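You operate a simulated robot arm through the tools that you are given. There is no shell and no other tool.

Carry out the task below with a simulated robot arm. There is one attempt and no reset: what you move stays moved.

TASK
Centre the ragged stack with the guides and step it onto the grey tray.
Fine: step it in between the guides, turn the guide knob to M, back to open, and step again.

It is judged by the outcome, as a careful person would: the job done as asked, and still so three seconds after it is handed in. It fails if anything else is knocked over, pushed out of place, dropped, spilled or broken.

THE ROBOT
A 7-joint arm with a fingered hand, fixed in place. Base frame: the origin is on the floor under the middle of its stand, x ahead of it, y to its left, z up. Units: m, degrees, N and s.
With the tool pointing down near the work surface it reaches from about 0.3 to 0.7 m from the base axis. Its first joint turns from -166.0 to 166.0 degrees. Payload 4 kg.
The TCP is the grasp point between the finger pads, 0.026 m short of the fingertips. In the tool frame z runs along the fingers and y along their closing line. The gripper opens to 0.156 m; its body begins 0.073 m behind the TCP. The gripper is a hand of 4 fingers: y runs from the thumb to the fingers, the wrist lies at [0, 0, -0.239] in the tool frame.
Orientation is that of the tool frame in the base frame, as a unit quaternion [x, y, z, w]. With the fingers straight down and closing along the base's y, the tool's x points along the base's -x, its y along +y and its z along -z.

THE INTERFACE
- The arm moves only by the tool arm_command. Its argument "plan" is a list of rows, each an object of numbers (a shift or turn left out is 0): "tx", "ty", "tz": the shift along the tool's x, y, z in m; "wx", "wy", "wz": the turn, a rotation vector about the tool's x, y, z in rad. In form: [{"tx": .., "ty": .., "tz": .., "wx": .., "wy": .., "wz": ..}, ...]. A call has 1 to 20 rows; each row is the pose to reach, as a shift and turn from the pose commanded when the call began, along the tool's axes at that moment. A row lasts 0.2 s, in which the tool goes at most 0.05 m and 8.6 degrees; a call with a longer step from one row to the next is refused whole. A pose out of reach is approached as far as the arm can. The call stops where the force on the tool passes 40 N (or 10 N more than at its start, if that is more) or the arm is blocked; 0.2 s more then pass. In this call time passes only in rows, and 0.2 s behind the last. The reply holds the time, the measured pose of the TCP, the force on the tool along the base axes, the opening and the grip force, in the units named above and with some noise, with the torque about the TCP (base axes, N m) and any sound that the robot's microphone picked up.
- Cameras (640 x 400 px; columns grow to the right, rows downward): "scene" is fixed at [0.0515, 0.5014, 1.4132]; the picture's right is [-0.75, -0.66, 0.00], its down [-0.43, 0.48, -0.76] and it looks along [0.50, -0.57, -0.65] (base axes); focal length 337 px, centre (320, 200). "wrist" rides on the gripper at [0.058, -0.058, -0.091] in the tool frame; the picture's right is [0.71, 0.71, 0.00], its down [-0.53, 0.53, -0.67] and it looks along [-0.47, 0.47, 0.74] (tool axes); focal length 265 px, centre (320, 200). There is no depth. A picture from a camera that has moved, and an enlarged one, comes with that camera's place and axes in the base frame and with its lens.
- grab_frame(camera): a new picture of that camera. No time passes.
- finger_targets(finger1, finger2, finger3, thumb_bend): sets how far each is bent, from 0 (flat) to 1 (curled in); at 0.3 the hand is open as for a grip, at 0.7 the pads meet at the TCP. One left out holds its place. A second passes; each finger stops where it meets its share of the squeeze, and holds until it gets a number again. It is the only way to open and close the hand. It gives what a move gives, with no picture; readings hold the bend of each and the force on the fingers (four entries, about 0 where the hand has none), thumb and palm.
- close_up(camera, box): a new picture of the part [left, top, right, bottom] of that camera's present view, enlarged. No time passes.
- close_job(): hands the job in; it is judged then, once.

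Places have to be worked out from the pictures, the camera data and where the tool is seen. Open the gripper and draw the arm clear of the work before you hand the job in, unless the task says otherwise.

The tools are called as a command line: name --argument value ..., lists and objects as JSON in quotes. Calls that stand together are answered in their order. arm_command: Moves the arm, as the interface text tells. Its arguments: {"type":"object","properties":{"plan":{"type":"array","items":{"type":"object","properties":{"tx":{"type":"number"},"ty":{"type":"number"},"tz":{"type":"number"},"wx":{"type":"number"},"wy":{"type":"number"},"wz":{"type":"number"}}}}},"required":["plan"]} The other tools are called the same way: finger_targets (finger1, finger2, finger3, thumb_bend) moves the fingers one by one; grab_frame (camera) takes a picture; close_up (camera, box) takes an enlarged picture of a part of a camera's view; close_job () hands the job in.

At the start:

```text
t: 0.0
tcp_pos: [0.552, -0.0729, 1.0921]
orientation: [-0.001, 1.0, -0.001, 0.001]
wrist_force: [0.3, -0.2, 0.2]
moment: [0.02, -0.02, -0.01]
width: 0.1557
finger_force: 0.1
shape: jaw
bend: [0.3, 0.3, 0.3, 0.3]
finger forces: [0.1, 0.0, 0.0, 0.0, 0.0, 0.1]
```

scene: 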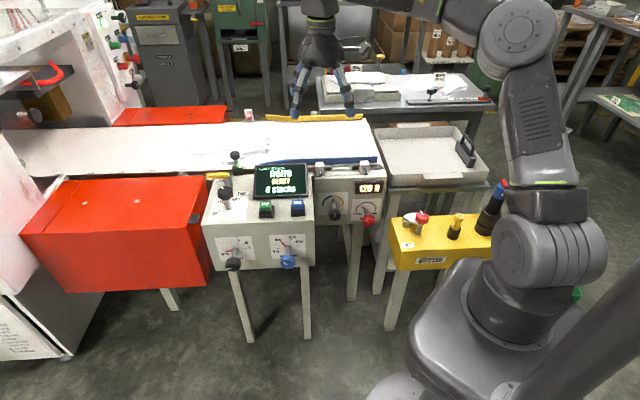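
wrist: 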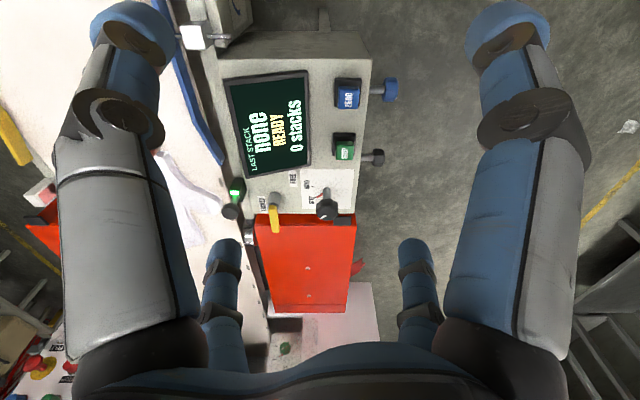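

I'll start by taking enlarged views of the control console to read the labels before anything moves.

close_up --camera "scene" --box '[190, 130, 400, 280]'

close_up --camera "scene" --box '[180, 60, 500, 200]'

close_up --camera "wrist" --box '[160, 30, 420, 230]'

close_up --camera "scene" --box '[380, 170, 520, 280]'

```text
2.67 times, centred on (295, 205) of scene
camera zoom: at [0.0515, 0.5014, 1.4132], right [-0.75, -0.66, 0.0], down [-0.43, 0.48, -0.76], along [0.5, -0.57, -0.65], focal length 900 px, centre (387, 187)
```

zoom: 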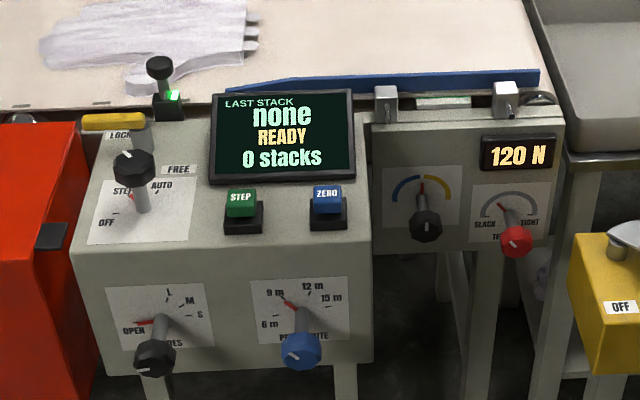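

```text
2.00 times, centred on (340, 130) of scene
camera zoom: at [0.0515, 0.5014, 1.4132], right [-0.75, -0.66, 0.0], down [-0.43, 0.48, -0.76], along [0.5, -0.57, -0.65], focal length 675 px, centre (280, 340)
```

zoom: 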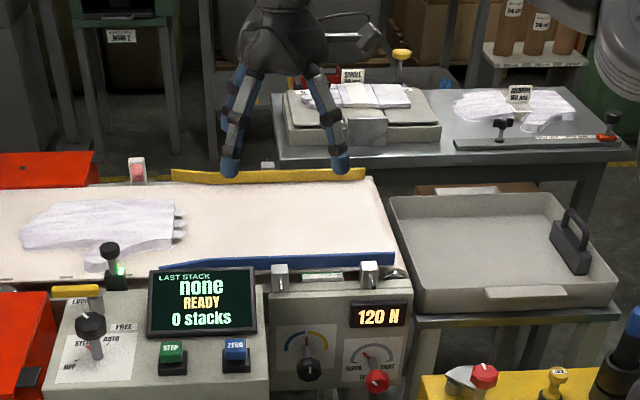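

```text
2.00 times, centred on (290, 130) of wrist
camera zoom: at [0.4929, -0.1311, 1.1825], right [-0.71, 0.71, 0.0], down [0.53, 0.53, 0.67], along [0.47, 0.47, -0.74], focal length 531 px, centre (380, 340)
```

zoom: 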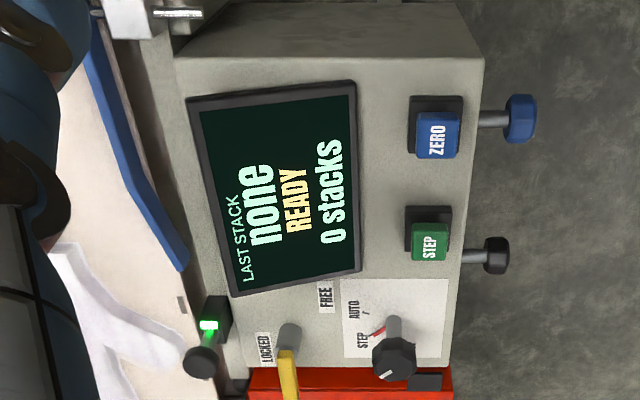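

```text
3.64 times, centred on (450, 225) of scene
camera zoom: at [0.0515, 0.5014, 1.4132], right [-0.75, -0.66, 0.0], down [-0.43, 0.48, -0.76], along [0.5, -0.57, -0.65], focal length 1227 px, centre (-153, 109)
```

zoom: 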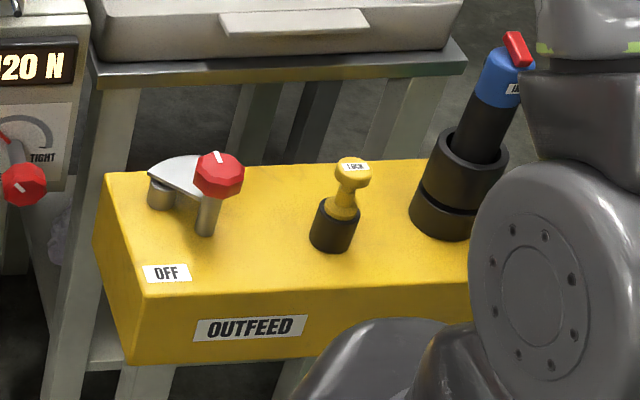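

The layout reads as: mode selector, lock lever, STEP/ZERO buttons, GUIDES knob and a second blue knob. I'll zoom in harder on each to read their present settings and markings.

close_up --camera "scene" --box '[205, 140, 285, 190]'

close_up --camera "scene" --box '[205, 170, 285, 220]'

close_up --camera "scene" --box '[215, 225, 311, 285]'

close_up --camera "scene" --box '[305, 155, 401, 215]'

close_up --camera "wrist" --box '[220, 160, 364, 250]'

close_up --camera "scene" --box '[180, 90, 340, 190]'

```text
8.00 times, centred on (245, 165) of scene
camera zoom: at [0.0515, 0.5014, 1.4132], right [-0.75, -0.66, 0.0], down [-0.43, 0.48, -0.76], along [0.5, -0.57, -0.65], focal length 2699 px, centre (920, 480)
```

zoom: 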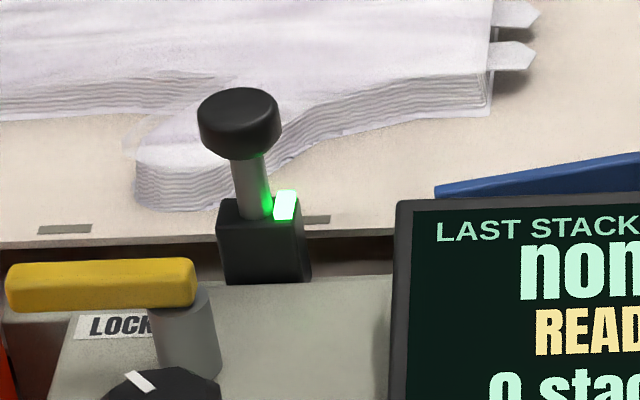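

```text
8.00 times, centred on (245, 195) of scene
camera zoom: at [0.0515, 0.5014, 1.4132], right [-0.75, -0.66, 0.0], down [-0.43, 0.48, -0.76], along [0.5, -0.57, -0.65], focal length 2699 px, centre (920, 240)
```

zoom: 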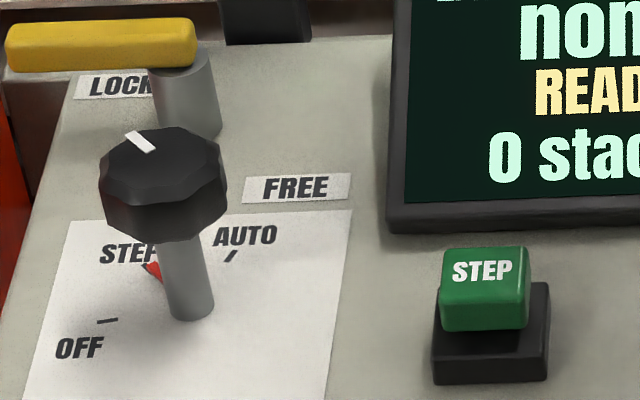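

```text
6.67 times, centred on (263, 255) of scene
camera zoom: at [0.0515, 0.5014, 1.4132], right [-0.75, -0.66, 0.0], down [-0.43, 0.48, -0.76], along [0.5, -0.57, -0.65], focal length 2249 px, centre (700, -167)
```

zoom: 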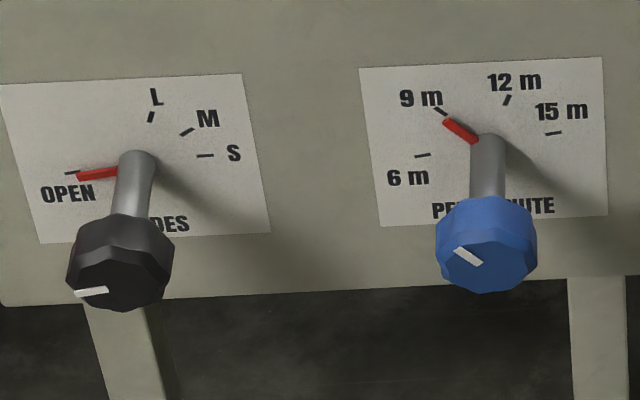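

```text
6.67 times, centred on (353, 185) of scene
camera zoom: at [0.0515, 0.5014, 1.4132], right [-0.75, -0.66, 0.0], down [-0.43, 0.48, -0.76], along [0.5, -0.57, -0.65], focal length 2249 px, centre (100, 300)
```

zoom: 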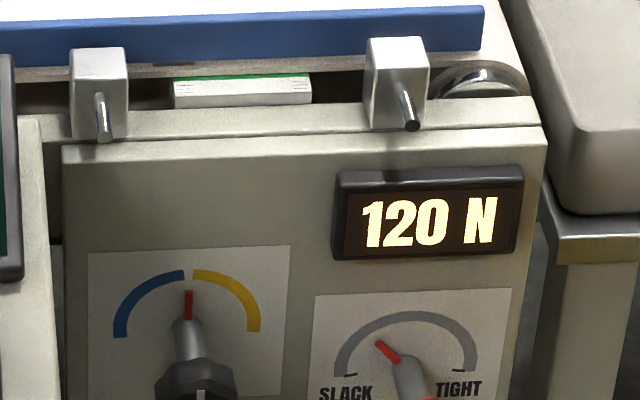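

```text
4.44 times, centred on (292, 205) of wrist
camera zoom: at [0.4929, -0.1311, 1.1825], right [-0.71, 0.71, 0.0], down [0.53, 0.53, 0.67], along [0.47, 0.47, -0.74], focal length 1180 px, centre (444, 178)
```

zoom: 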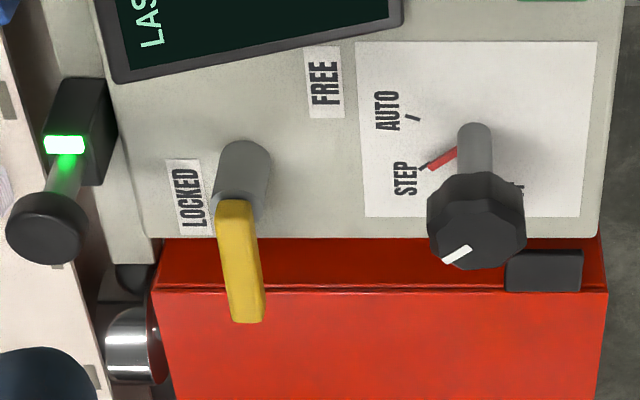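

```text
4.00 times, centred on (260, 140) of scene
camera zoom: at [0.0515, 0.5014, 1.4132], right [-0.75, -0.66, 0.0], down [-0.43, 0.48, -0.76], along [0.5, -0.57, -0.65], focal length 1349 px, centre (560, 440)
```

zoom: 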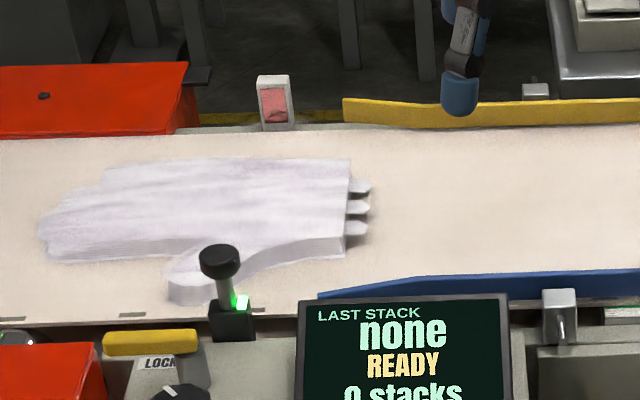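

Mode is on STEP, guides at OPEN, status READY. I'll check the tray, the outfeed box and the belt end before planning the press.

close_up --camera "scene" --box '[340, 110, 500, 210]'

close_up --camera "scene" --box '[390, 190, 454, 230]'

close_up --camera "scene" --box '[440, 170, 520, 220]'

close_up --camera "scene" --box '[310, 60, 500, 120]'

close_up --camera "scene" --box '[80, 0, 280, 110]'

```text
4.00 times, centred on (420, 160) of scene
camera zoom: at [0.0515, 0.5014, 1.4132], right [-0.75, -0.66, 0.0], down [-0.43, 0.48, -0.76], along [0.5, -0.57, -0.65], focal length 1349 px, centre (-80, 360)
```

zoom: 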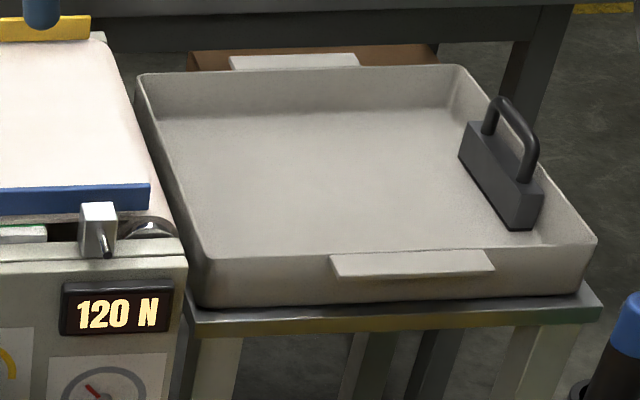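

```text
10.00 times, centred on (422, 210) of scene
camera zoom: at [0.0515, 0.5014, 1.4132], right [-0.75, -0.66, 0.0], down [-0.43, 0.48, -0.76], along [0.5, -0.57, -0.65], focal length 3373 px, centre (-700, 100)
```

zoom: 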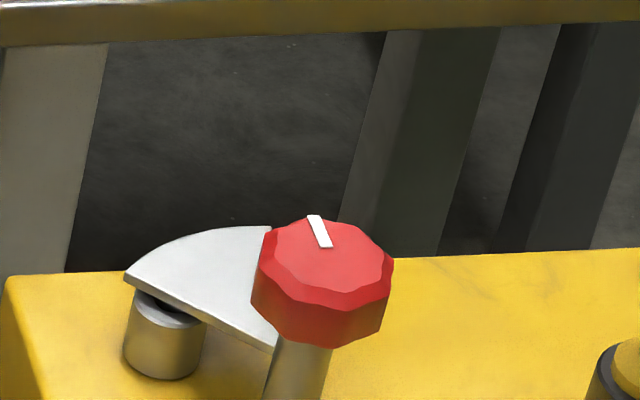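

```text
8.00 times, centred on (480, 195) of scene
camera zoom: at [0.0515, 0.5014, 1.4132], right [-0.75, -0.66, 0.0], down [-0.43, 0.48, -0.76], along [0.5, -0.57, -0.65], focal length 2699 px, centre (-960, 240)
```

zoom: 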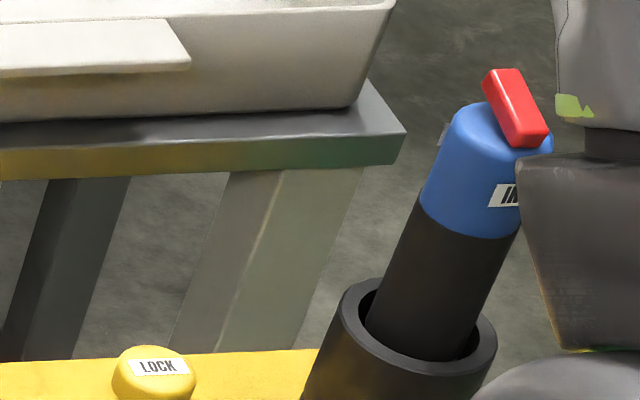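

```text
3.37 times, centred on (405, 90) of scene
camera zoom: at [0.0515, 0.5014, 1.4132], right [-0.75, -0.66, 0.0], down [-0.43, 0.48, -0.76], along [0.5, -0.57, -0.65], focal length 1136 px, centre (34, 570)
```

zoom: 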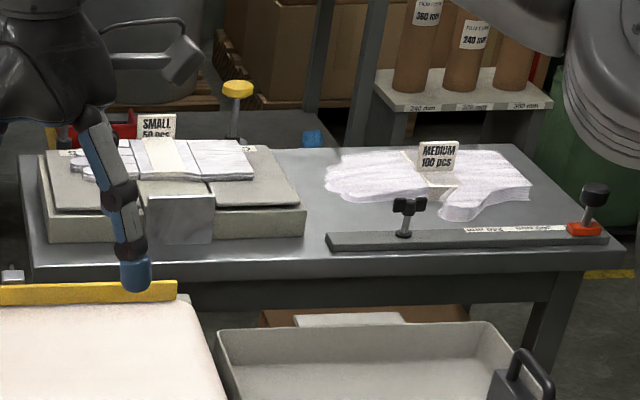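

```text
3.20 times, centred on (180, 55) of scene
camera zoom: at [0.0515, 0.5014, 1.4132], right [-0.75, -0.66, 0.0], down [-0.43, 0.48, -0.76], along [0.5, -0.57, -0.65], focal length 1080 px, centre (768, 664)
```

zoom: 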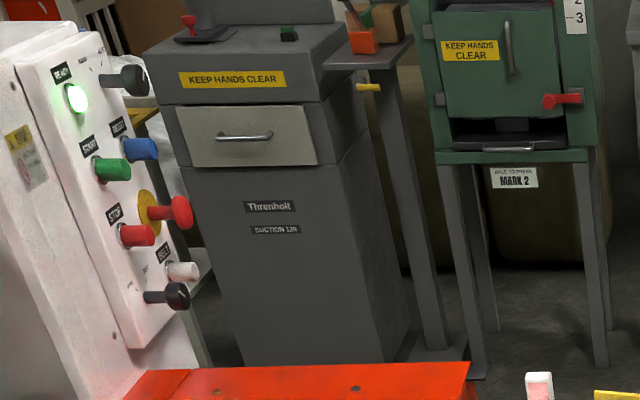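

The hand is a four-finger radial gripper. By triangulation from both cameras, the STEP button top is near (0.638, 0.066, 0.785), the GUIDES knob cap near (0.636, 0.207, 0.654) with a horizontal shaft along (-0.71, 0.71, 0), and the console top at z≈0.757. I'll bring the fingertips together to form a pusher.

finger_targets --finger1 0.7 --finger2 0.7 --finger3 0.7 --thumb_bend 0.7

```text
t: 1.0
tcp_pos: [0.5513, -0.0734, 1.0909]
orientation: [0.0, 1.0, 0.0, 0.001]
wrist_force: [-0.2, -0.1, 0.3]
moment: [0.01, -0.03, 0.0]
width: 0.0001
finger_force: 0.1
shape: fingers
bend: [0.69, 0.69, 0.69, 0.69]
finger forces: [0.0, 0.0, 0.0, 0.0, 0.1, 0.0]
```

The pads now meet at the TCP. I'll move to a hover about 0.08 m above the STEP button, keeping the tool pointing down.

arm_command --plan '[{"tx": -0.014, "ty": 0.023, "tz": 0.03}, {"tx": -0.028, "ty": 0.046, "tz": 0.06}, {"tx": -0.042, "ty": 0.07, "tz": 0.09}, {"tx": -0.056, "ty": 0.093, "tz": 0.12}, {"tx": -0.07, "ty": 0.116, "tz": 0.15}, {"tx": -0.086, "ty": 0.139, "tz": 0.18}, {"tx": -0.086, "ty": 0.139, "tz": 0.19}]'

close_up --camera "scene" --box '[190, 90, 350, 240]'

grab_frame --camera "wrist"

```text
t: 2.6
tcp_pos: [0.6361, 0.0651, 0.9029]
orientation: [0.0, 1.0, 0.0, 0.001]
wrist_force: [0.0, 0.4, 0.3]
moment: [0.01, 0.0, -0.02]
width: 0.0
finger_force: 0.1
shape: fingers
bend: [0.69, 0.69, 0.69, 0.69]
finger forces: [0.0, 0.0, 0.1, 0.0, 0.0, 0.1]
```

```text
2.67 times, centred on (270, 165) of scene
camera zoom: at [0.0515, 0.5014, 1.4132], right [-0.75, -0.66, 0.0], down [-0.43, 0.48, -0.76], along [0.5, -0.57, -0.65], focal length 900 px, centre (453, 293)
```

zoom: 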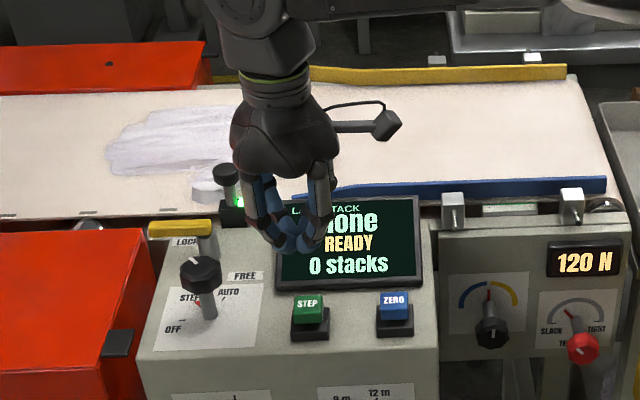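

```text
taken
camera wrist: at [0.5788, 0.0077, 0.9933], right [-0.71, 0.71, 0.0], down [0.53, 0.53, 0.67], along [0.47, 0.47, -0.74], focal length 265 px, centre (320, 200)
```

wrist: 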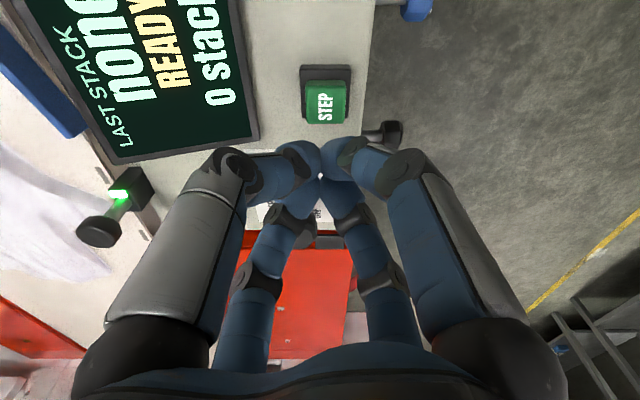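

The fingertips hang directly over the STEP button: from this view I place it at about (0.635, 0.069), within 4 mm of the TCP. I'll descend to just above it first.

arm_command --plan '[{"ty": 0.002, "tz": 0.025}, {"ty": 0.003, "tz": 0.05}, {"ty": 0.003, "tz": 0.07}]'

close_up --camera "scene" --box '[220, 160, 316, 220]'

close_up --camera "wrist" --box '[240, 60, 400, 200]'

```text
t: 3.4
tcp_pos: [0.6375, 0.0698, 0.8304]
orientation: [0.0, 1.0, 0.001, 0.0]
wrist_force: [0.2, -0.8, 0.2]
moment: [-0.01, -0.02, -0.01]
width: 0.0001
finger_force: 0.1
shape: fingers
bend: [0.69, 0.69, 0.69, 0.69]
finger forces: [0.0, 0.0, 0.0, 0.0, 0.1, 0.1]
```

```text
6.67 times, centred on (268, 190) of scene
camera zoom: at [0.0515, 0.5014, 1.4132], right [-0.75, -0.66, 0.0], down [-0.43, 0.48, -0.76], along [0.5, -0.57, -0.65], focal length 2249 px, centre (667, 267)
```

zoom: 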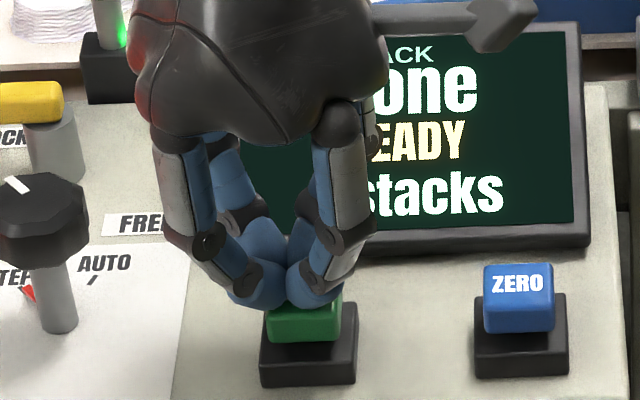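

```text
2.86 times, centred on (320, 130) of wrist
camera zoom: at [0.5793, 0.0117, 0.9222], right [-0.71, 0.71, 0.0], down [0.53, 0.53, 0.67], along [0.47, 0.47, -0.74], focal length 758 px, centre (320, 400)
```

zoom: 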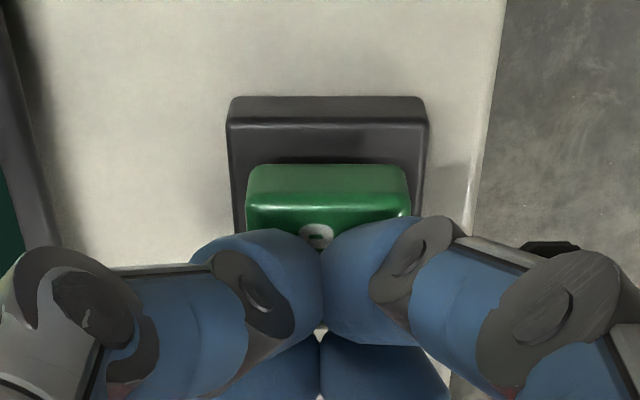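

The fingertip cluster is centred over the button within a few mm. Now I'll press down slowly in small rows and watch force and sound.

arm_command --plan '[{"tz": 0.005}, {"tz": 0.01}, {"tz": 0.014}, {"tz": 0.017}]'

```text
t: 4.4
tcp_pos: [0.6399, 0.0696, 0.8234]
orientation: [-0.001, 1.0, 0.001, 0.005]
wrist_force: [-1.8, -1.5, 9.4]
moment: [-0.01, 0.1, 0.0]
width: 0.0001
finger_force: 6.9
shape: fingers
bend: [0.69, 0.69, 0.69, 0.7]
finger forces: [7.2, 3.7, 0.1, 0.1, 3.8, 0.0]
heard: click
stopped in row 4: the force on the tool passed its limit at 44 N (the readings are from after the stop); the commanded pose is now the measured one
```

A click was heard as the button bottomed out. I'll check the display and the stack before lifting.

arm_command --plan '[{"tz": -0.02}, {"tz": -0.05}, {"tz": -0.08}]'

close_up --camera "scene" --box '[180, 80, 400, 220]'

grab_frame --camera "wrist"

```text
t: 5.2
tcp_pos: [0.6369, 0.0686, 0.9009]
orientation: [0.0, 1.0, 0.001, 0.003]
wrist_force: [-0.3, -0.1, -0.2]
moment: [-0.02, -0.01, 0.0]
width: 0.0
finger_force: 0.0
shape: fingers
bend: [0.69, 0.69, 0.69, 0.69]
finger forces: [0.1, 0.0, 0.0, 0.0, 0.0, 0.0]
```

```text
2.86 times, centred on (290, 150) of scene
camera zoom: at [0.0515, 0.5014, 1.4132], right [-0.75, -0.66, 0.0], down [-0.43, 0.48, -0.76], along [0.5, -0.57, -0.65], focal length 964 px, centre (406, 343)
```

zoom: 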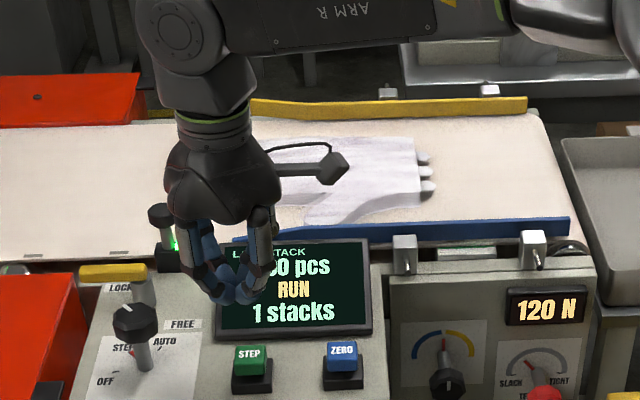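

```text
taken
camera wrist: at [0.5777, 0.011, 0.9901], right [-0.71, 0.71, -0.01], down [0.52, 0.53, 0.67], along [0.48, 0.47, -0.74], focal length 265 px, centre (320, 200)
```

wrist: 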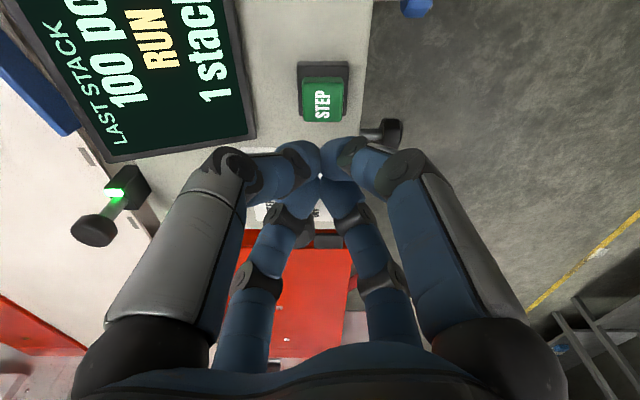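

The display says RUN with "100 pcs, 1 stacks" and the stack is travelling in between the guides. I'll swing the arm clear, out in front of the console, and watch where the step ends.

arm_command --plan '[{"tx": 0.022, "ty": 0.033, "tz": -0.006}, {"tx": 0.045, "ty": 0.067, "tz": -0.012}, {"tx": 0.068, "ty": 0.1, "tz": -0.018}, {"tx": 0.091, "ty": 0.133, "tz": -0.025}, {"tx": 0.114, "ty": 0.166, "tz": -0.03}, {"tx": 0.137, "ty": 0.2, "tz": -0.037}, {"tx": 0.16, "ty": 0.23, "tz": -0.043}, {"tx": 0.185, "ty": 0.261, "tz": -0.05}]'

grab_frame --camera "scene"

close_up --camera "scene" --box '[190, 80, 400, 220]'

```text
t: 7.0
tcp_pos: [0.4536, 0.3291, 0.9488]
orientation: [0.001, 1.0, 0.0, 0.005]
wrist_force: [-0.3, -0.9, 0.1]
moment: [-0.01, 0.01, -0.01]
width: 0.0001
finger_force: 0.0
shape: fingers
bend: [0.69, 0.69, 0.69, 0.69]
finger forces: [0.1, 0.0, 0.1, 0.0, 0.0, 0.0]
```

```text
taken
```

scene: 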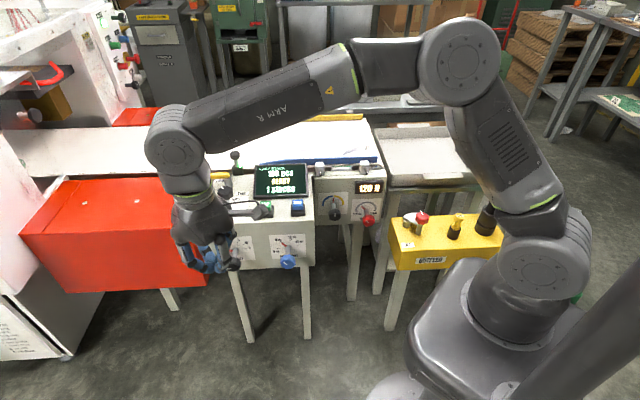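

```text
2.86 times, centred on (295, 150) of scene
camera zoom: at [0.0515, 0.5014, 1.4132], right [-0.75, -0.66, 0.0], down [-0.43, 0.48, -0.76], along [0.5, -0.57, -0.65], focal length 964 px, centre (391, 343)
```

zoom: 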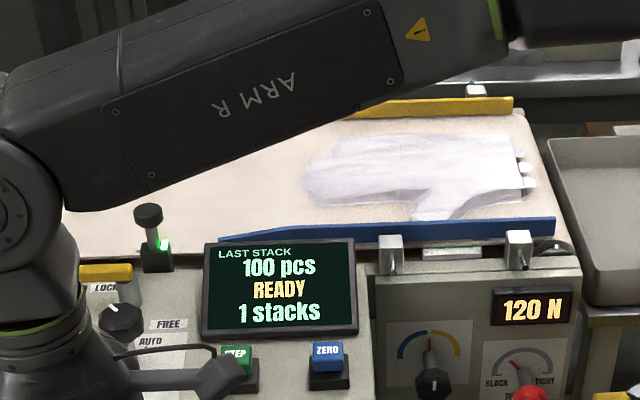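

The stack has stopped between the guides and the display is READY. Now I'll pitch the tool from down to horizontal, pointing along (0.71, -0.71, 0) at the front panel, well clear of the console.

arm_command --plan '[{"tx": -0.005, "tz": 0.01, "wx": 0.1, "wy": -0.1}, {"tx": -0.01, "tz": 0.02, "wx": 0.2, "wy": -0.2}, {"tx": -0.015, "tz": 0.03, "wx": 0.3, "wy": -0.3}, {"tx": -0.02, "tz": 0.04, "wx": 0.4, "wy": -0.4}, {"tx": -0.025, "tz": 0.05, "wx": 0.5, "wy": -0.5}, {"tx": -0.03, "tz": 0.06, "wx": 0.6, "wy": -0.6}, {"tx": -0.035, "tz": 0.07, "wx": 0.7, "wy": -0.7}, {"tx": -0.04, "tz": 0.08, "wx": 0.8, "wy": -0.8}, {"tx": -0.045, "tz": 0.09, "wx": 0.9, "wy": -0.9}, {"tx": -0.05, "tz": 0.1, "wx": 1.0, "wy": -1.0}, {"tx": -0.06, "tz": 0.12, "wx": 1.105, "wy": -1.105}, {"tx": -0.066, "tz": 0.14, "wx": 1.1107, "wy": -1.1107}]'

grab_frame --camera "scene"

grab_frame --camera "wrist"

```text
t: 9.6
tcp_pos: [0.5223, 0.3318, 0.8101]
orientation: [0.002, 0.705, -0.5, 0.503]
wrist_force: [0.1, -0.2, -0.6]
moment: [0.02, 0.04, -0.04]
width: 0.0001
finger_force: 0.0
shape: fingers
bend: [0.69, 0.69, 0.69, 0.69]
finger forces: [0.0, 0.0, 0.0, 0.1, 0.0, 0.0]
```

```text
taken
```

scene: 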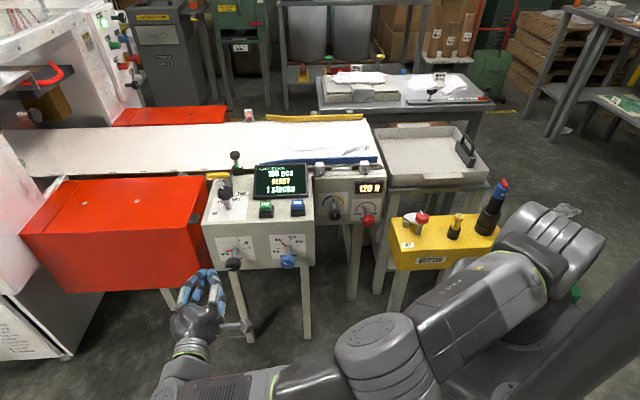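

```text
taken
camera wrist: at [0.3997, 0.3377, 0.808], right [0.01, 0.0, -1.0], down [0.05, 1.0, 0.0], along [1.0, -0.05, 0.01], focal length 265 px, centre (320, 200)
```

wrist: 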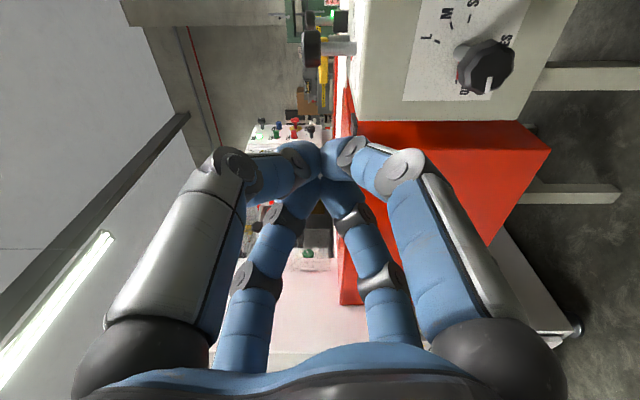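

The tool is now horizontal and square to the panel, arm clear of everything. The wrist view puts the GUIDES knob at about (0.64, 0.203, 0.654), agreeing with before. I'll part the fingers slightly and drop to the knob's height, still about 0.17 m off.

finger_targets --finger1 0.45 --finger2 0.45 --finger3 0.45 --thumb_bend 0.45

arm_command --plan '[{"tx": 0.029, "ty": 0.026}, {"tx": 0.058, "ty": 0.052}, {"tx": 0.087, "ty": 0.078}, {"tx": 0.116, "ty": 0.104}]'

grab_frame --camera "scene"

grab_frame --camera "wrist"

```text
t: 10.6
tcp_pos: [0.5216, 0.3302, 0.8105]
orientation: [0.002, 0.706, -0.499, 0.503]
wrist_force: [0.5, 0.9, 0.0]
moment: [0.01, 0.01, 0.0]
width: 0.0645
finger_force: 0.0
shape: fingers
bend: [0.45, 0.45, 0.45, 0.45]
finger forces: [0.0, 0.0, 0.1, 0.0, 0.1, 0.0]
```

```text
t: 11.8
tcp_pos: [0.5126, 0.3597, 0.6811]
orientation: [0.009, 0.712, -0.474, 0.518]
wrist_force: [-0.5, 0.7, 0.4]
moment: [0.01, 0.0, 0.01]
width: 0.0651
finger_force: 0.1
shape: fingers
bend: [0.45, 0.45, 0.45, 0.45]
finger forces: [0.1, 0.0, 0.0, 0.1, 0.1, 0.0]
stopped in row 4: the arm was blocked; the commanded pose is now the measured one
```

```text
taken
```

scene: 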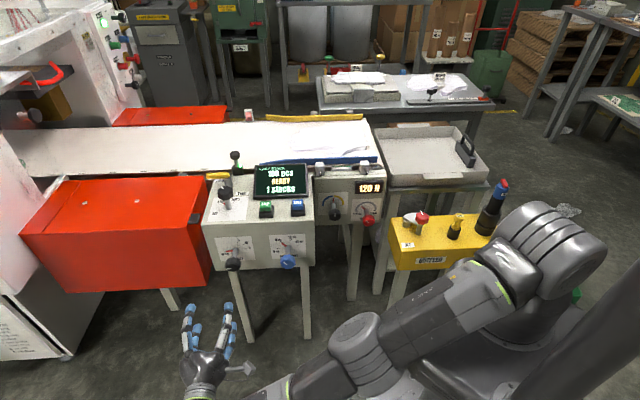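

```text
taken
camera wrist: at [0.389, 0.3619, 0.6769], right [0.03, 0.05, -1.0], down [0.02, 1.0, 0.05], along [1.0, -0.02, 0.03], focal length 265 px, centre (320, 200)
```

wrist: 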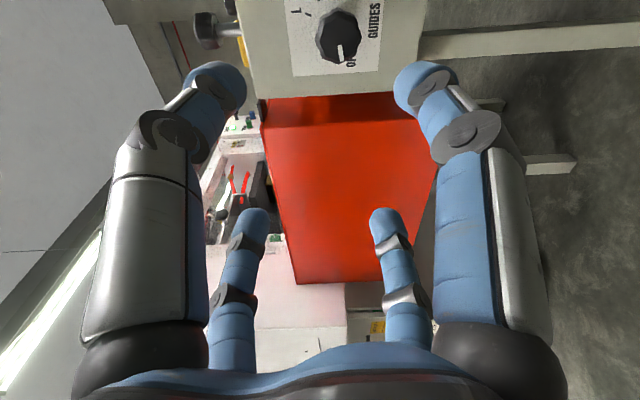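

The arm stopped against a joint limit (no contact force), and the tool had drifted about +3° in roll, so more positive roll should relieve it; the hand is four-fold symmetric, so roll is free to choose. I'll back up a little and roll +45°.

arm_command --plan '[{"tx": -0.02, "ty": -0.018, "wz": 0.13}, {"tx": -0.037, "ty": -0.033, "wz": 0.26}, {"tx": -0.037, "ty": -0.033, "wz": 0.39}, {"tx": -0.037, "ty": -0.033, "wz": 0.52}, {"tx": -0.037, "ty": -0.033, "wz": 0.65}, {"tx": -0.037, "ty": -0.033, "wz": 0.74}]'

grab_frame --camera "scene"

```text
t: 13.2
tcp_pos: [0.4918, 0.387, 0.7096]
orientation: [0.04, 0.71, -0.449, 0.541]
wrist_force: [0.3, 0.3, 0.8]
moment: [0.03, 0.02, -0.02]
width: 0.065
finger_force: 0.0
shape: fingers
bend: [0.45, 0.45, 0.45, 0.45]
finger forces: [0.0, 0.0, 0.0, 0.0, 0.0, 0.1]
out of reach, approached as far as the arm can: row 1, 2, 3, 4, 5, 6
```

```text
taken
```

scene: 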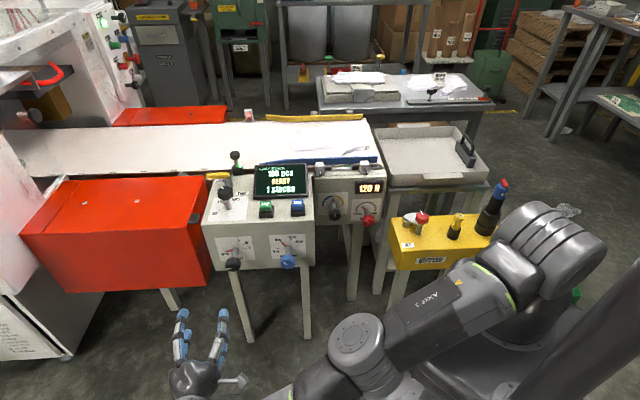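

The arm hit the edge of its workspace here (arm nearly straight, wrist bent hard), not the roll. I'll raise the hand again, where it was comfortable, and see whether the commanded +45° roll is then reached.

arm_command --plan '[{"tx": -0.02}, {"tx": -0.04}, {"tx": -0.06}, {"tx": -0.08}, {"tx": -0.08}, {"tx": -0.08}]'

grab_frame --camera "scene"

```text
t: 14.6
tcp_pos: [0.5116, 0.4077, 0.7771]
orientation: [0.041, 0.709, -0.45, 0.541]
wrist_force: [-0.5, 0.3, 0.3]
moment: [-0.03, 0.01, 0.01]
width: 0.0653
finger_force: 0.0
shape: fingers
bend: [0.45, 0.45, 0.45, 0.45]
finger forces: [0.1, 0.0, 0.0, 0.1, 0.0, 0.0]
out of reach, approached as far as the arm can: row 1, 2, 3, 4, 5, 6
```

```text
taken
```

scene: 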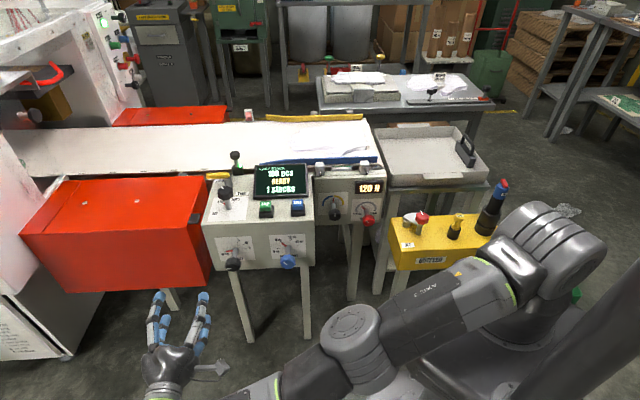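

The measured wrist positions all sit on a sphere about 0.69 m from the shoulder, so the limit is plain reach: a fully horizontal tool at standoff is too far out. A tool tilted about 20° (coming from the right and slightly above) keeps the wrist well inside reach, so I'll move back in and take that tilt.

arm_command --plan '[{"tx": 0.013, "ty": -0.019, "tz": 0.018, "wx": -0.08, "wy": -0.009}, {"tx": 0.026, "ty": -0.039, "tz": 0.036, "wx": -0.16, "wy": -0.018}, {"tx": 0.04, "ty": -0.058, "tz": 0.054, "wx": -0.24, "wy": -0.027}, {"tx": 0.053, "ty": -0.078, "tz": 0.072, "wx": -0.314, "wy": -0.035}, {"tx": 0.053, "ty": -0.078, "tz": 0.072, "wx": -0.314, "wy": -0.035}]'

grab_frame --camera "scene"

grab_frame --camera "wrist"

```text
t: 16.0
tcp_pos: [0.5424, 0.2402, 0.8028]
orientation: [-0.018, 0.763, -0.374, 0.527]
wrist_force: [0.2, -0.2, 0.1]
moment: [0.03, 0.01, -0.04]
width: 0.065
finger_force: 0.1
shape: fingers
bend: [0.45, 0.45, 0.45, 0.45]
finger forces: [0.0, 0.1, 0.0, 0.1, 0.0, 0.1]
out of reach, approached as far as the arm can: row 2, 3, 4, 5
stopped in row 5: the arm was blocked; the commanded pose is now the measured one
```

```text
taken
```

scene: 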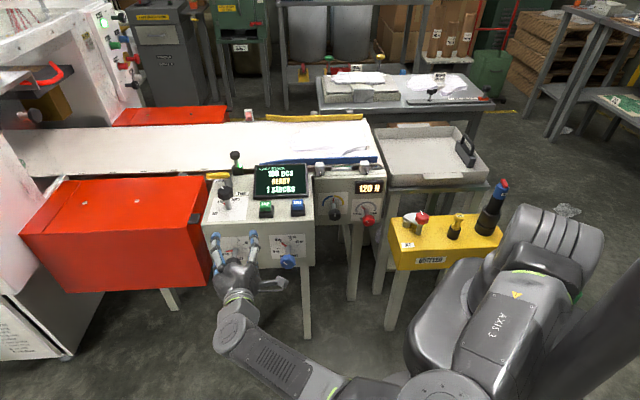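

```text
taken
camera wrist: at [0.4215, 0.2235, 0.8056], right [-0.06, 0.21, -0.98], down [-0.12, 0.97, 0.22], along [0.99, 0.13, -0.03], focal length 265 px, centre (320, 200)
```

wrist: 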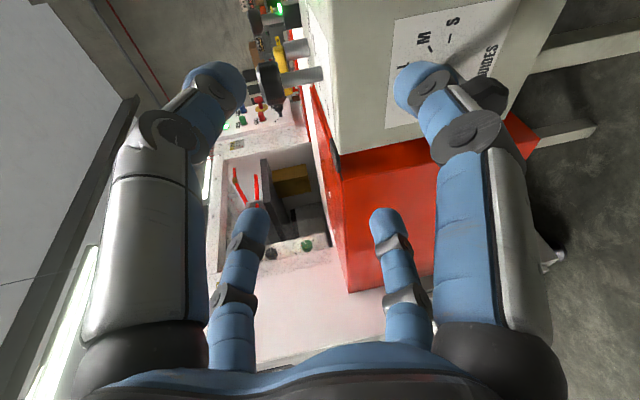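

The arm is stuck because its elbow dropped to the low-left side and the shoulder joint is near its limit (upper arm at or below horizontal). I'll undo this: lift back to the tool-down pose in free air to recover the elbow-up posture, then redo the reorientation about the wrist.

arm_command --plan '[{"tx": -0.011, "ty": -0.0056, "tz": -0.015, "wx": -0.084, "wy": 0.1126}, {"tx": -0.023, "ty": -0.011, "tz": -0.03, "wx": -0.168, "wy": 0.225}, {"tx": -0.034, "ty": -0.0167, "tz": -0.045, "wx": -0.252, "wy": 0.338}, {"tx": -0.045, "ty": -0.022, "tz": -0.06, "wx": -0.336, "wy": 0.45}, {"tx": -0.057, "ty": -0.028, "tz": -0.075, "wx": -0.42, "wy": 0.563}, {"tx": -0.068, "ty": -0.033, "tz": -0.09, "wx": -0.504, "wy": 0.676}, {"tx": -0.079, "ty": -0.039, "tz": -0.104, "wx": -0.588, "wy": 0.788}, {"tx": -0.091, "ty": -0.044, "tz": -0.119, "wx": -0.672, "wy": 0.9}, {"tx": -0.102, "ty": -0.05, "tz": -0.134, "wx": -0.756, "wy": 1.013}, {"tx": -0.1133, "ty": -0.0556, "tz": -0.149, "wx": -0.84, "wy": 1.126}]'

grab_frame --camera "scene"

```text
t: 18.2
tcp_pos: [0.4496, 0.3316, 0.9502]
orientation: [-0.026, 1.0, 0.001, 0.001]
wrist_force: [-1.4, 0.3, 0.1]
moment: [0.0, -0.02, -0.02]
width: 0.065
finger_force: 0.1
shape: fingers
bend: [0.45, 0.45, 0.45, 0.45]
finger forces: [0.0, 0.0, 0.1, 0.0, 0.1, 0.0]
```

```text
taken
```

scene: 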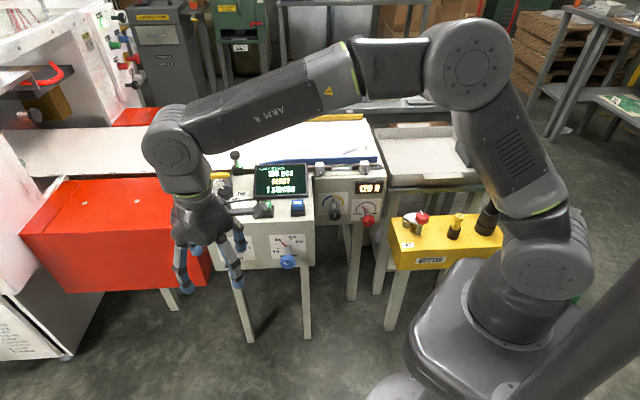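

The arm is back in the elbow-up posture, tool pointing straight down. Now I'll lower in free air in front of the console so that the wrist centre sits at about (0.36, 0.36, 0.85) before pitching the hand about that wrist point.

arm_command --plan '[{"tx": 0.011, "ty": 0.0043, "tz": 0.0425}, {"tx": 0.022, "ty": 0.0086, "tz": 0.085}, {"tx": 0.033, "ty": 0.013, "tz": 0.1275}, {"tx": 0.044, "ty": 0.017, "tz": 0.17}, {"tx": 0.055, "ty": 0.0215, "tz": 0.2125}, {"tx": 0.066, "ty": 0.026, "tz": 0.255}, {"tx": 0.077, "ty": 0.03, "tz": 0.2975}, {"tx": 0.0885, "ty": 0.0345, "tz": 0.34}]'

grab_frame --camera "scene"

```text
t: 20.0
tcp_pos: [0.3598, 0.3631, 0.6122]
orientation: [-0.025, 1.0, 0.0, 0.0]
wrist_force: [0.7, 0.4, -0.3]
moment: [-0.03, -0.01, 0.02]
width: 0.0653
finger_force: 0.0
shape: fingers
bend: [0.45, 0.45, 0.45, 0.45]
finger forces: [0.0, 0.0, 0.0, 0.0, 0.1, 0.0]
```

```text
taken
```

scene: 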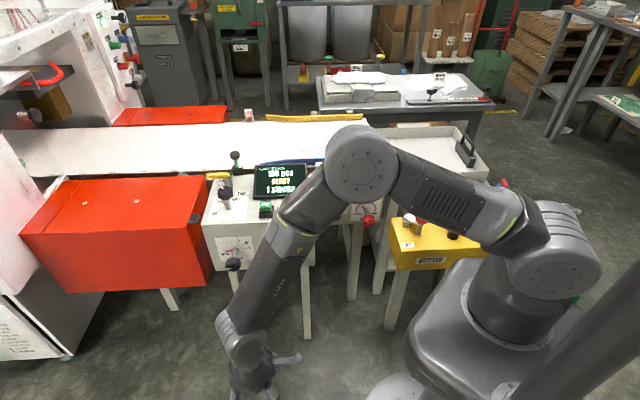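

Elbow is up and the wrist is where I want it. Now I'll swing the hand about the wrist centre up to the tilted approach direction (0.876, -0.452, -0.164), which keeps 0.1 m clear of the panel.

arm_command --plan '[{"tx": -0.029, "ty": -0.0168, "tz": -0.0024, "wx": 0.0707, "wy": -0.1218}, {"tx": -0.0574, "ty": -0.0334, "tz": -0.0094, "wx": 0.1414, "wy": -0.2435}, {"tx": -0.0847, "ty": -0.0492, "tz": -0.021, "wx": 0.2121, "wy": -0.3653}, {"tx": -0.1103, "ty": -0.0641, "tz": -0.0368, "wx": 0.2828, "wy": -0.487}, {"tx": -0.1338, "ty": -0.0777, "tz": -0.0567, "wx": 0.3535, "wy": -0.6088}, {"tx": -0.1546, "ty": -0.0898, "tz": -0.0801, "wx": 0.4242, "wy": -0.7306}, {"tx": -0.1723, "ty": -0.1001, "tz": -0.1067, "wx": 0.4949, "wy": -0.8523}, {"tx": -0.1866, "ty": -0.1084, "tz": -0.1359, "wx": 0.5656, "wy": -0.9741}, {"tx": -0.1973, "ty": -0.1146, "tz": -0.1671, "wx": 0.6363, "wy": -1.0958}, {"tx": -0.2041, "ty": -0.1186, "tz": -0.1998, "wx": 0.707, "wy": -1.2176}]'

grab_frame --camera "scene"

grab_frame --camera "wrist"

```text
t: 22.2
tcp_pos: [0.5805, 0.2615, 0.8372]
orientation: [-0.025, 0.767, -0.316, 0.559]
wrist_force: [0.6, -0.1, 0.4]
moment: [0.0, 0.01, 0.01]
width: 0.0652
finger_force: 0.0
shape: fingers
bend: [0.45, 0.45, 0.45, 0.45]
finger forces: [0.0, 0.1, 0.0, 0.0, 0.0, 0.0]
out of reach, approached as far as the arm can: row 9, 10
```

```text
taken
```

scene: 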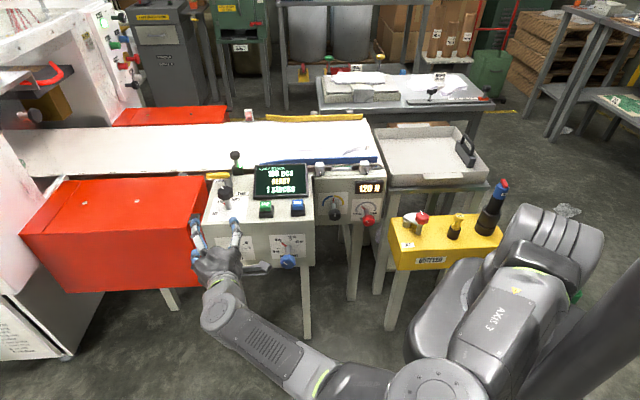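

```text
taken
camera wrist: at [0.4614, 0.2339, 0.8339], right [-0.04, 0.29, -0.96], down [-0.22, 0.93, 0.29], along [0.97, 0.22, 0.02], focal length 265 px, centre (320, 200)
```

wrist: 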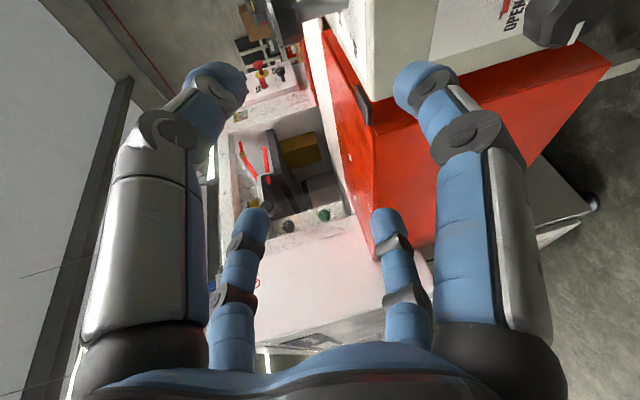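

The solver swung the elbow low again. Since roll about the tool axis is free for this hand, I'll test whether rolling +90° in place brings the elbow up (the tool axis now has a component along the shoulder–wrist line).

arm_command --plan '[{"wz": 0.14}, {"wz": 0.28}, {"wz": 0.42}, {"wz": 0.56}, {"wz": 0.7}, {"wz": 0.84}, {"wz": 0.98}, {"wz": 1.12}, {"wz": 1.26}, {"wz": 1.4}, {"wz": 1.54}]'

grab_frame --camera "scene"

```text
t: 24.6
tcp_pos: [0.5536, -0.0685, 1.0145]
orientation: [0.412, 0.708, 0.202, 0.537]
wrist_force: [-1.3, -0.2, -0.7]
moment: [0.03, -0.08, -0.02]
width: 0.0654
finger_force: 0.0
shape: fingers
bend: [0.45, 0.45, 0.45, 0.45]
finger forces: [0.1, 0.0, 0.0, 0.1, 0.0, 0.1]
out of reach, approached as far as the arm can: row 1, 2, 3, 4, 5, 6, 7, 8, 9, 10, 11
```

```text
taken
```

scene: 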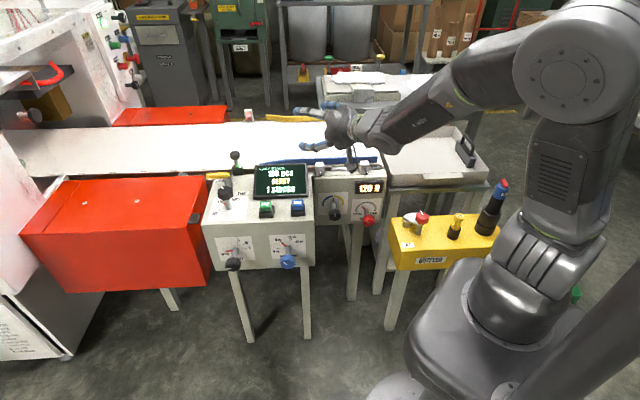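

That roll was not reachable and the arm wandered off above the belt (nothing touched, forces are near zero). The likely cause is the last joint being near its positive stop, so I need to unwind roll the other way. First I'll check nothing was disturbed and probe a tiny retreat to confirm what pose the controller holds as its reference.

arm_command --plan '[{"tz": -0.02}]'

close_up --camera "scene" --box '[180, 70, 500, 270]'

grab_frame --camera "wrist"

```text
t: 25.0
tcp_pos: [0.5397, -0.0691, 1.0149]
orientation: [0.411, 0.709, 0.2, 0.537]
wrist_force: [-0.5, -0.6, -0.1]
moment: [0.01, 0.01, -0.01]
width: 0.065
finger_force: 0.0
shape: fingers
bend: [0.45, 0.45, 0.45, 0.45]
finger forces: [0.0, 0.0, 0.0, 0.0, 0.0, 0.1]
```

```text
2.00 times, centred on (340, 170) of scene
camera zoom: at [0.0515, 0.5014, 1.4132], right [-0.75, -0.66, 0.0], down [-0.43, 0.48, -0.76], along [0.5, -0.57, -0.65], focal length 675 px, centre (280, 260)
```

zoom: 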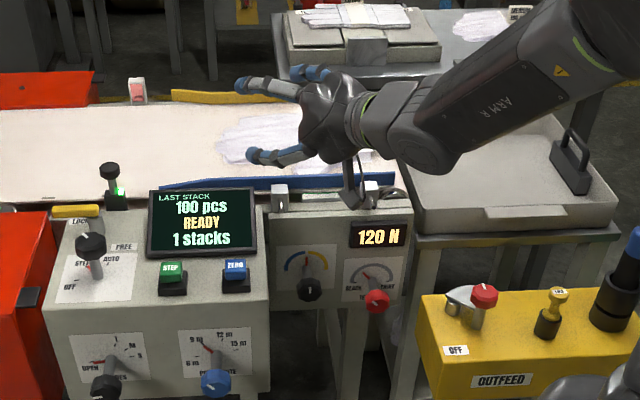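

```text
taken
camera wrist: at [0.4283, -0.0427, 0.969], right [0.2, 0.98, 0.09], down [-0.38, -0.01, 0.92], along [0.9, -0.22, 0.37], focal length 265 px, centre (320, 200)
```

wrist: 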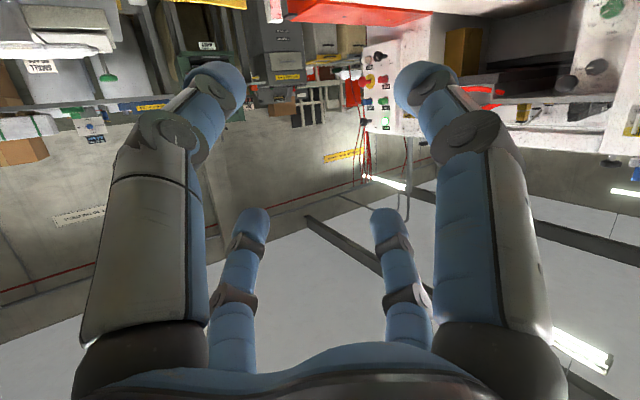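

The retreat confirmed that the controller's reference is the reached pose, and everything on the line is undisturbed. Now I'll bring the tool back to pointing straight down, high in free space, before unwinding the roll.

arm_command --plan '[{"tx": 0.0036, "ty": 0.0065, "tz": -0.007, "wx": 0.105, "wy": 0.086}, {"tx": 0.0072, "ty": 0.013, "tz": -0.014, "wx": 0.21, "wy": 0.172}, {"tx": 0.0108, "ty": 0.0195, "tz": -0.021, "wx": 0.314, "wy": 0.259}, {"tx": 0.0144, "ty": 0.026, "tz": -0.028, "wx": 0.419, "wy": 0.345}, {"tx": 0.018, "ty": 0.0326, "tz": -0.035, "wx": 0.524, "wy": 0.431}, {"tx": 0.0216, "ty": 0.039, "tz": -0.042, "wx": 0.629, "wy": 0.517}, {"tx": 0.0252, "ty": 0.0456, "tz": -0.049, "wx": 0.733, "wy": 0.604}, {"tx": 0.0288, "ty": 0.052, "tz": -0.056, "wx": 0.838, "wy": 0.69}, {"tx": 0.0324, "ty": 0.0586, "tz": -0.0635, "wx": 0.943, "wy": 0.776}]'

grab_frame --camera "scene"

```text
t: 27.0
tcp_pos: [0.5068, -0.007, 1.0496]
orientation: [0.502, 0.865, 0.0, -0.002]
wrist_force: [-0.1, -0.2, 0.6]
moment: [-0.01, 0.0, 0.03]
width: 0.0652
finger_force: 0.1
shape: fingers
bend: [0.45, 0.45, 0.45, 0.45]
finger forces: [0.1, 0.1, 0.1, 0.0, 0.0, 0.0]
out of reach, approached as far as the arm can: row 3, 4, 5
```

```text
taken
```

scene: 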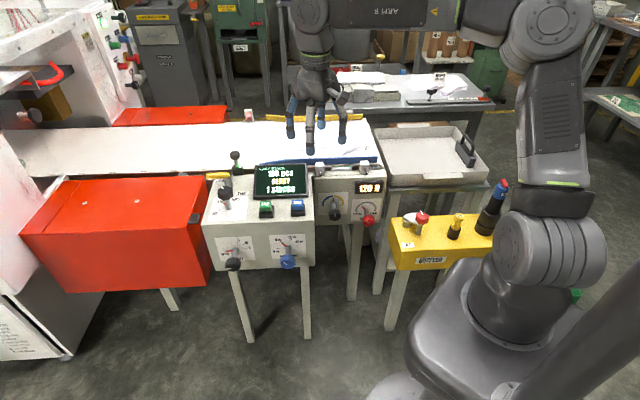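

Tool is pointing down again with the expected heading. I'll unwind the roll with negative turns in place and watch for any reach warning.

arm_command --plan '[{"wz": -0.14}, {"wz": -0.28}, {"wz": -0.42}, {"wz": -0.56}, {"wz": -0.7}, {"wz": -0.84}, {"wz": -0.98}, {"wz": -1.12}, {"wz": -1.26}, {"wz": -1.4}, {"wz": -1.54}, {"wz": -1.68}, {"wz": -1.82}, {"wz": -1.96}, {"wz": -2.094}]'

```text
t: 30.2
tcp_pos: [0.5076, -0.0079, 1.0491]
orientation: [-0.499, 0.866, 0.0, 0.0]
wrist_force: [0.4, -0.6, 0.2]
moment: [0.01, -0.01, 0.06]
width: 0.0654
finger_force: 0.0
shape: fingers
bend: [0.45, 0.45, 0.45, 0.45]
finger forces: [0.0, 0.0, 0.0, 0.1, 0.0, 0.1]
```

No reach warning; the roll unwinds freely in that direction. I'll unwind another 90°.

arm_command --plan '[{"wz": -0.14}, {"wz": -0.28}, {"wz": -0.42}, {"wz": -0.56}, {"wz": -0.7}, {"wz": -0.84}, {"wz": -0.98}, {"wz": -1.12}, {"wz": -1.26}, {"wz": -1.4}, {"wz": -1.54}]'

```text
t: 32.6
tcp_pos: [0.507, -0.0076, 1.0496]
orientation: [0.962, -0.274, -0.001, 0.0]
wrist_force: [-1.1, -0.1, 0.1]
moment: [-0.02, 0.01, 0.0]
width: 0.0653
finger_force: 0.2
shape: fingers
bend: [0.45, 0.45, 0.45, 0.45]
finger forces: [0.0, 0.0, 0.1, 0.0, 0.0, 0.0]
```

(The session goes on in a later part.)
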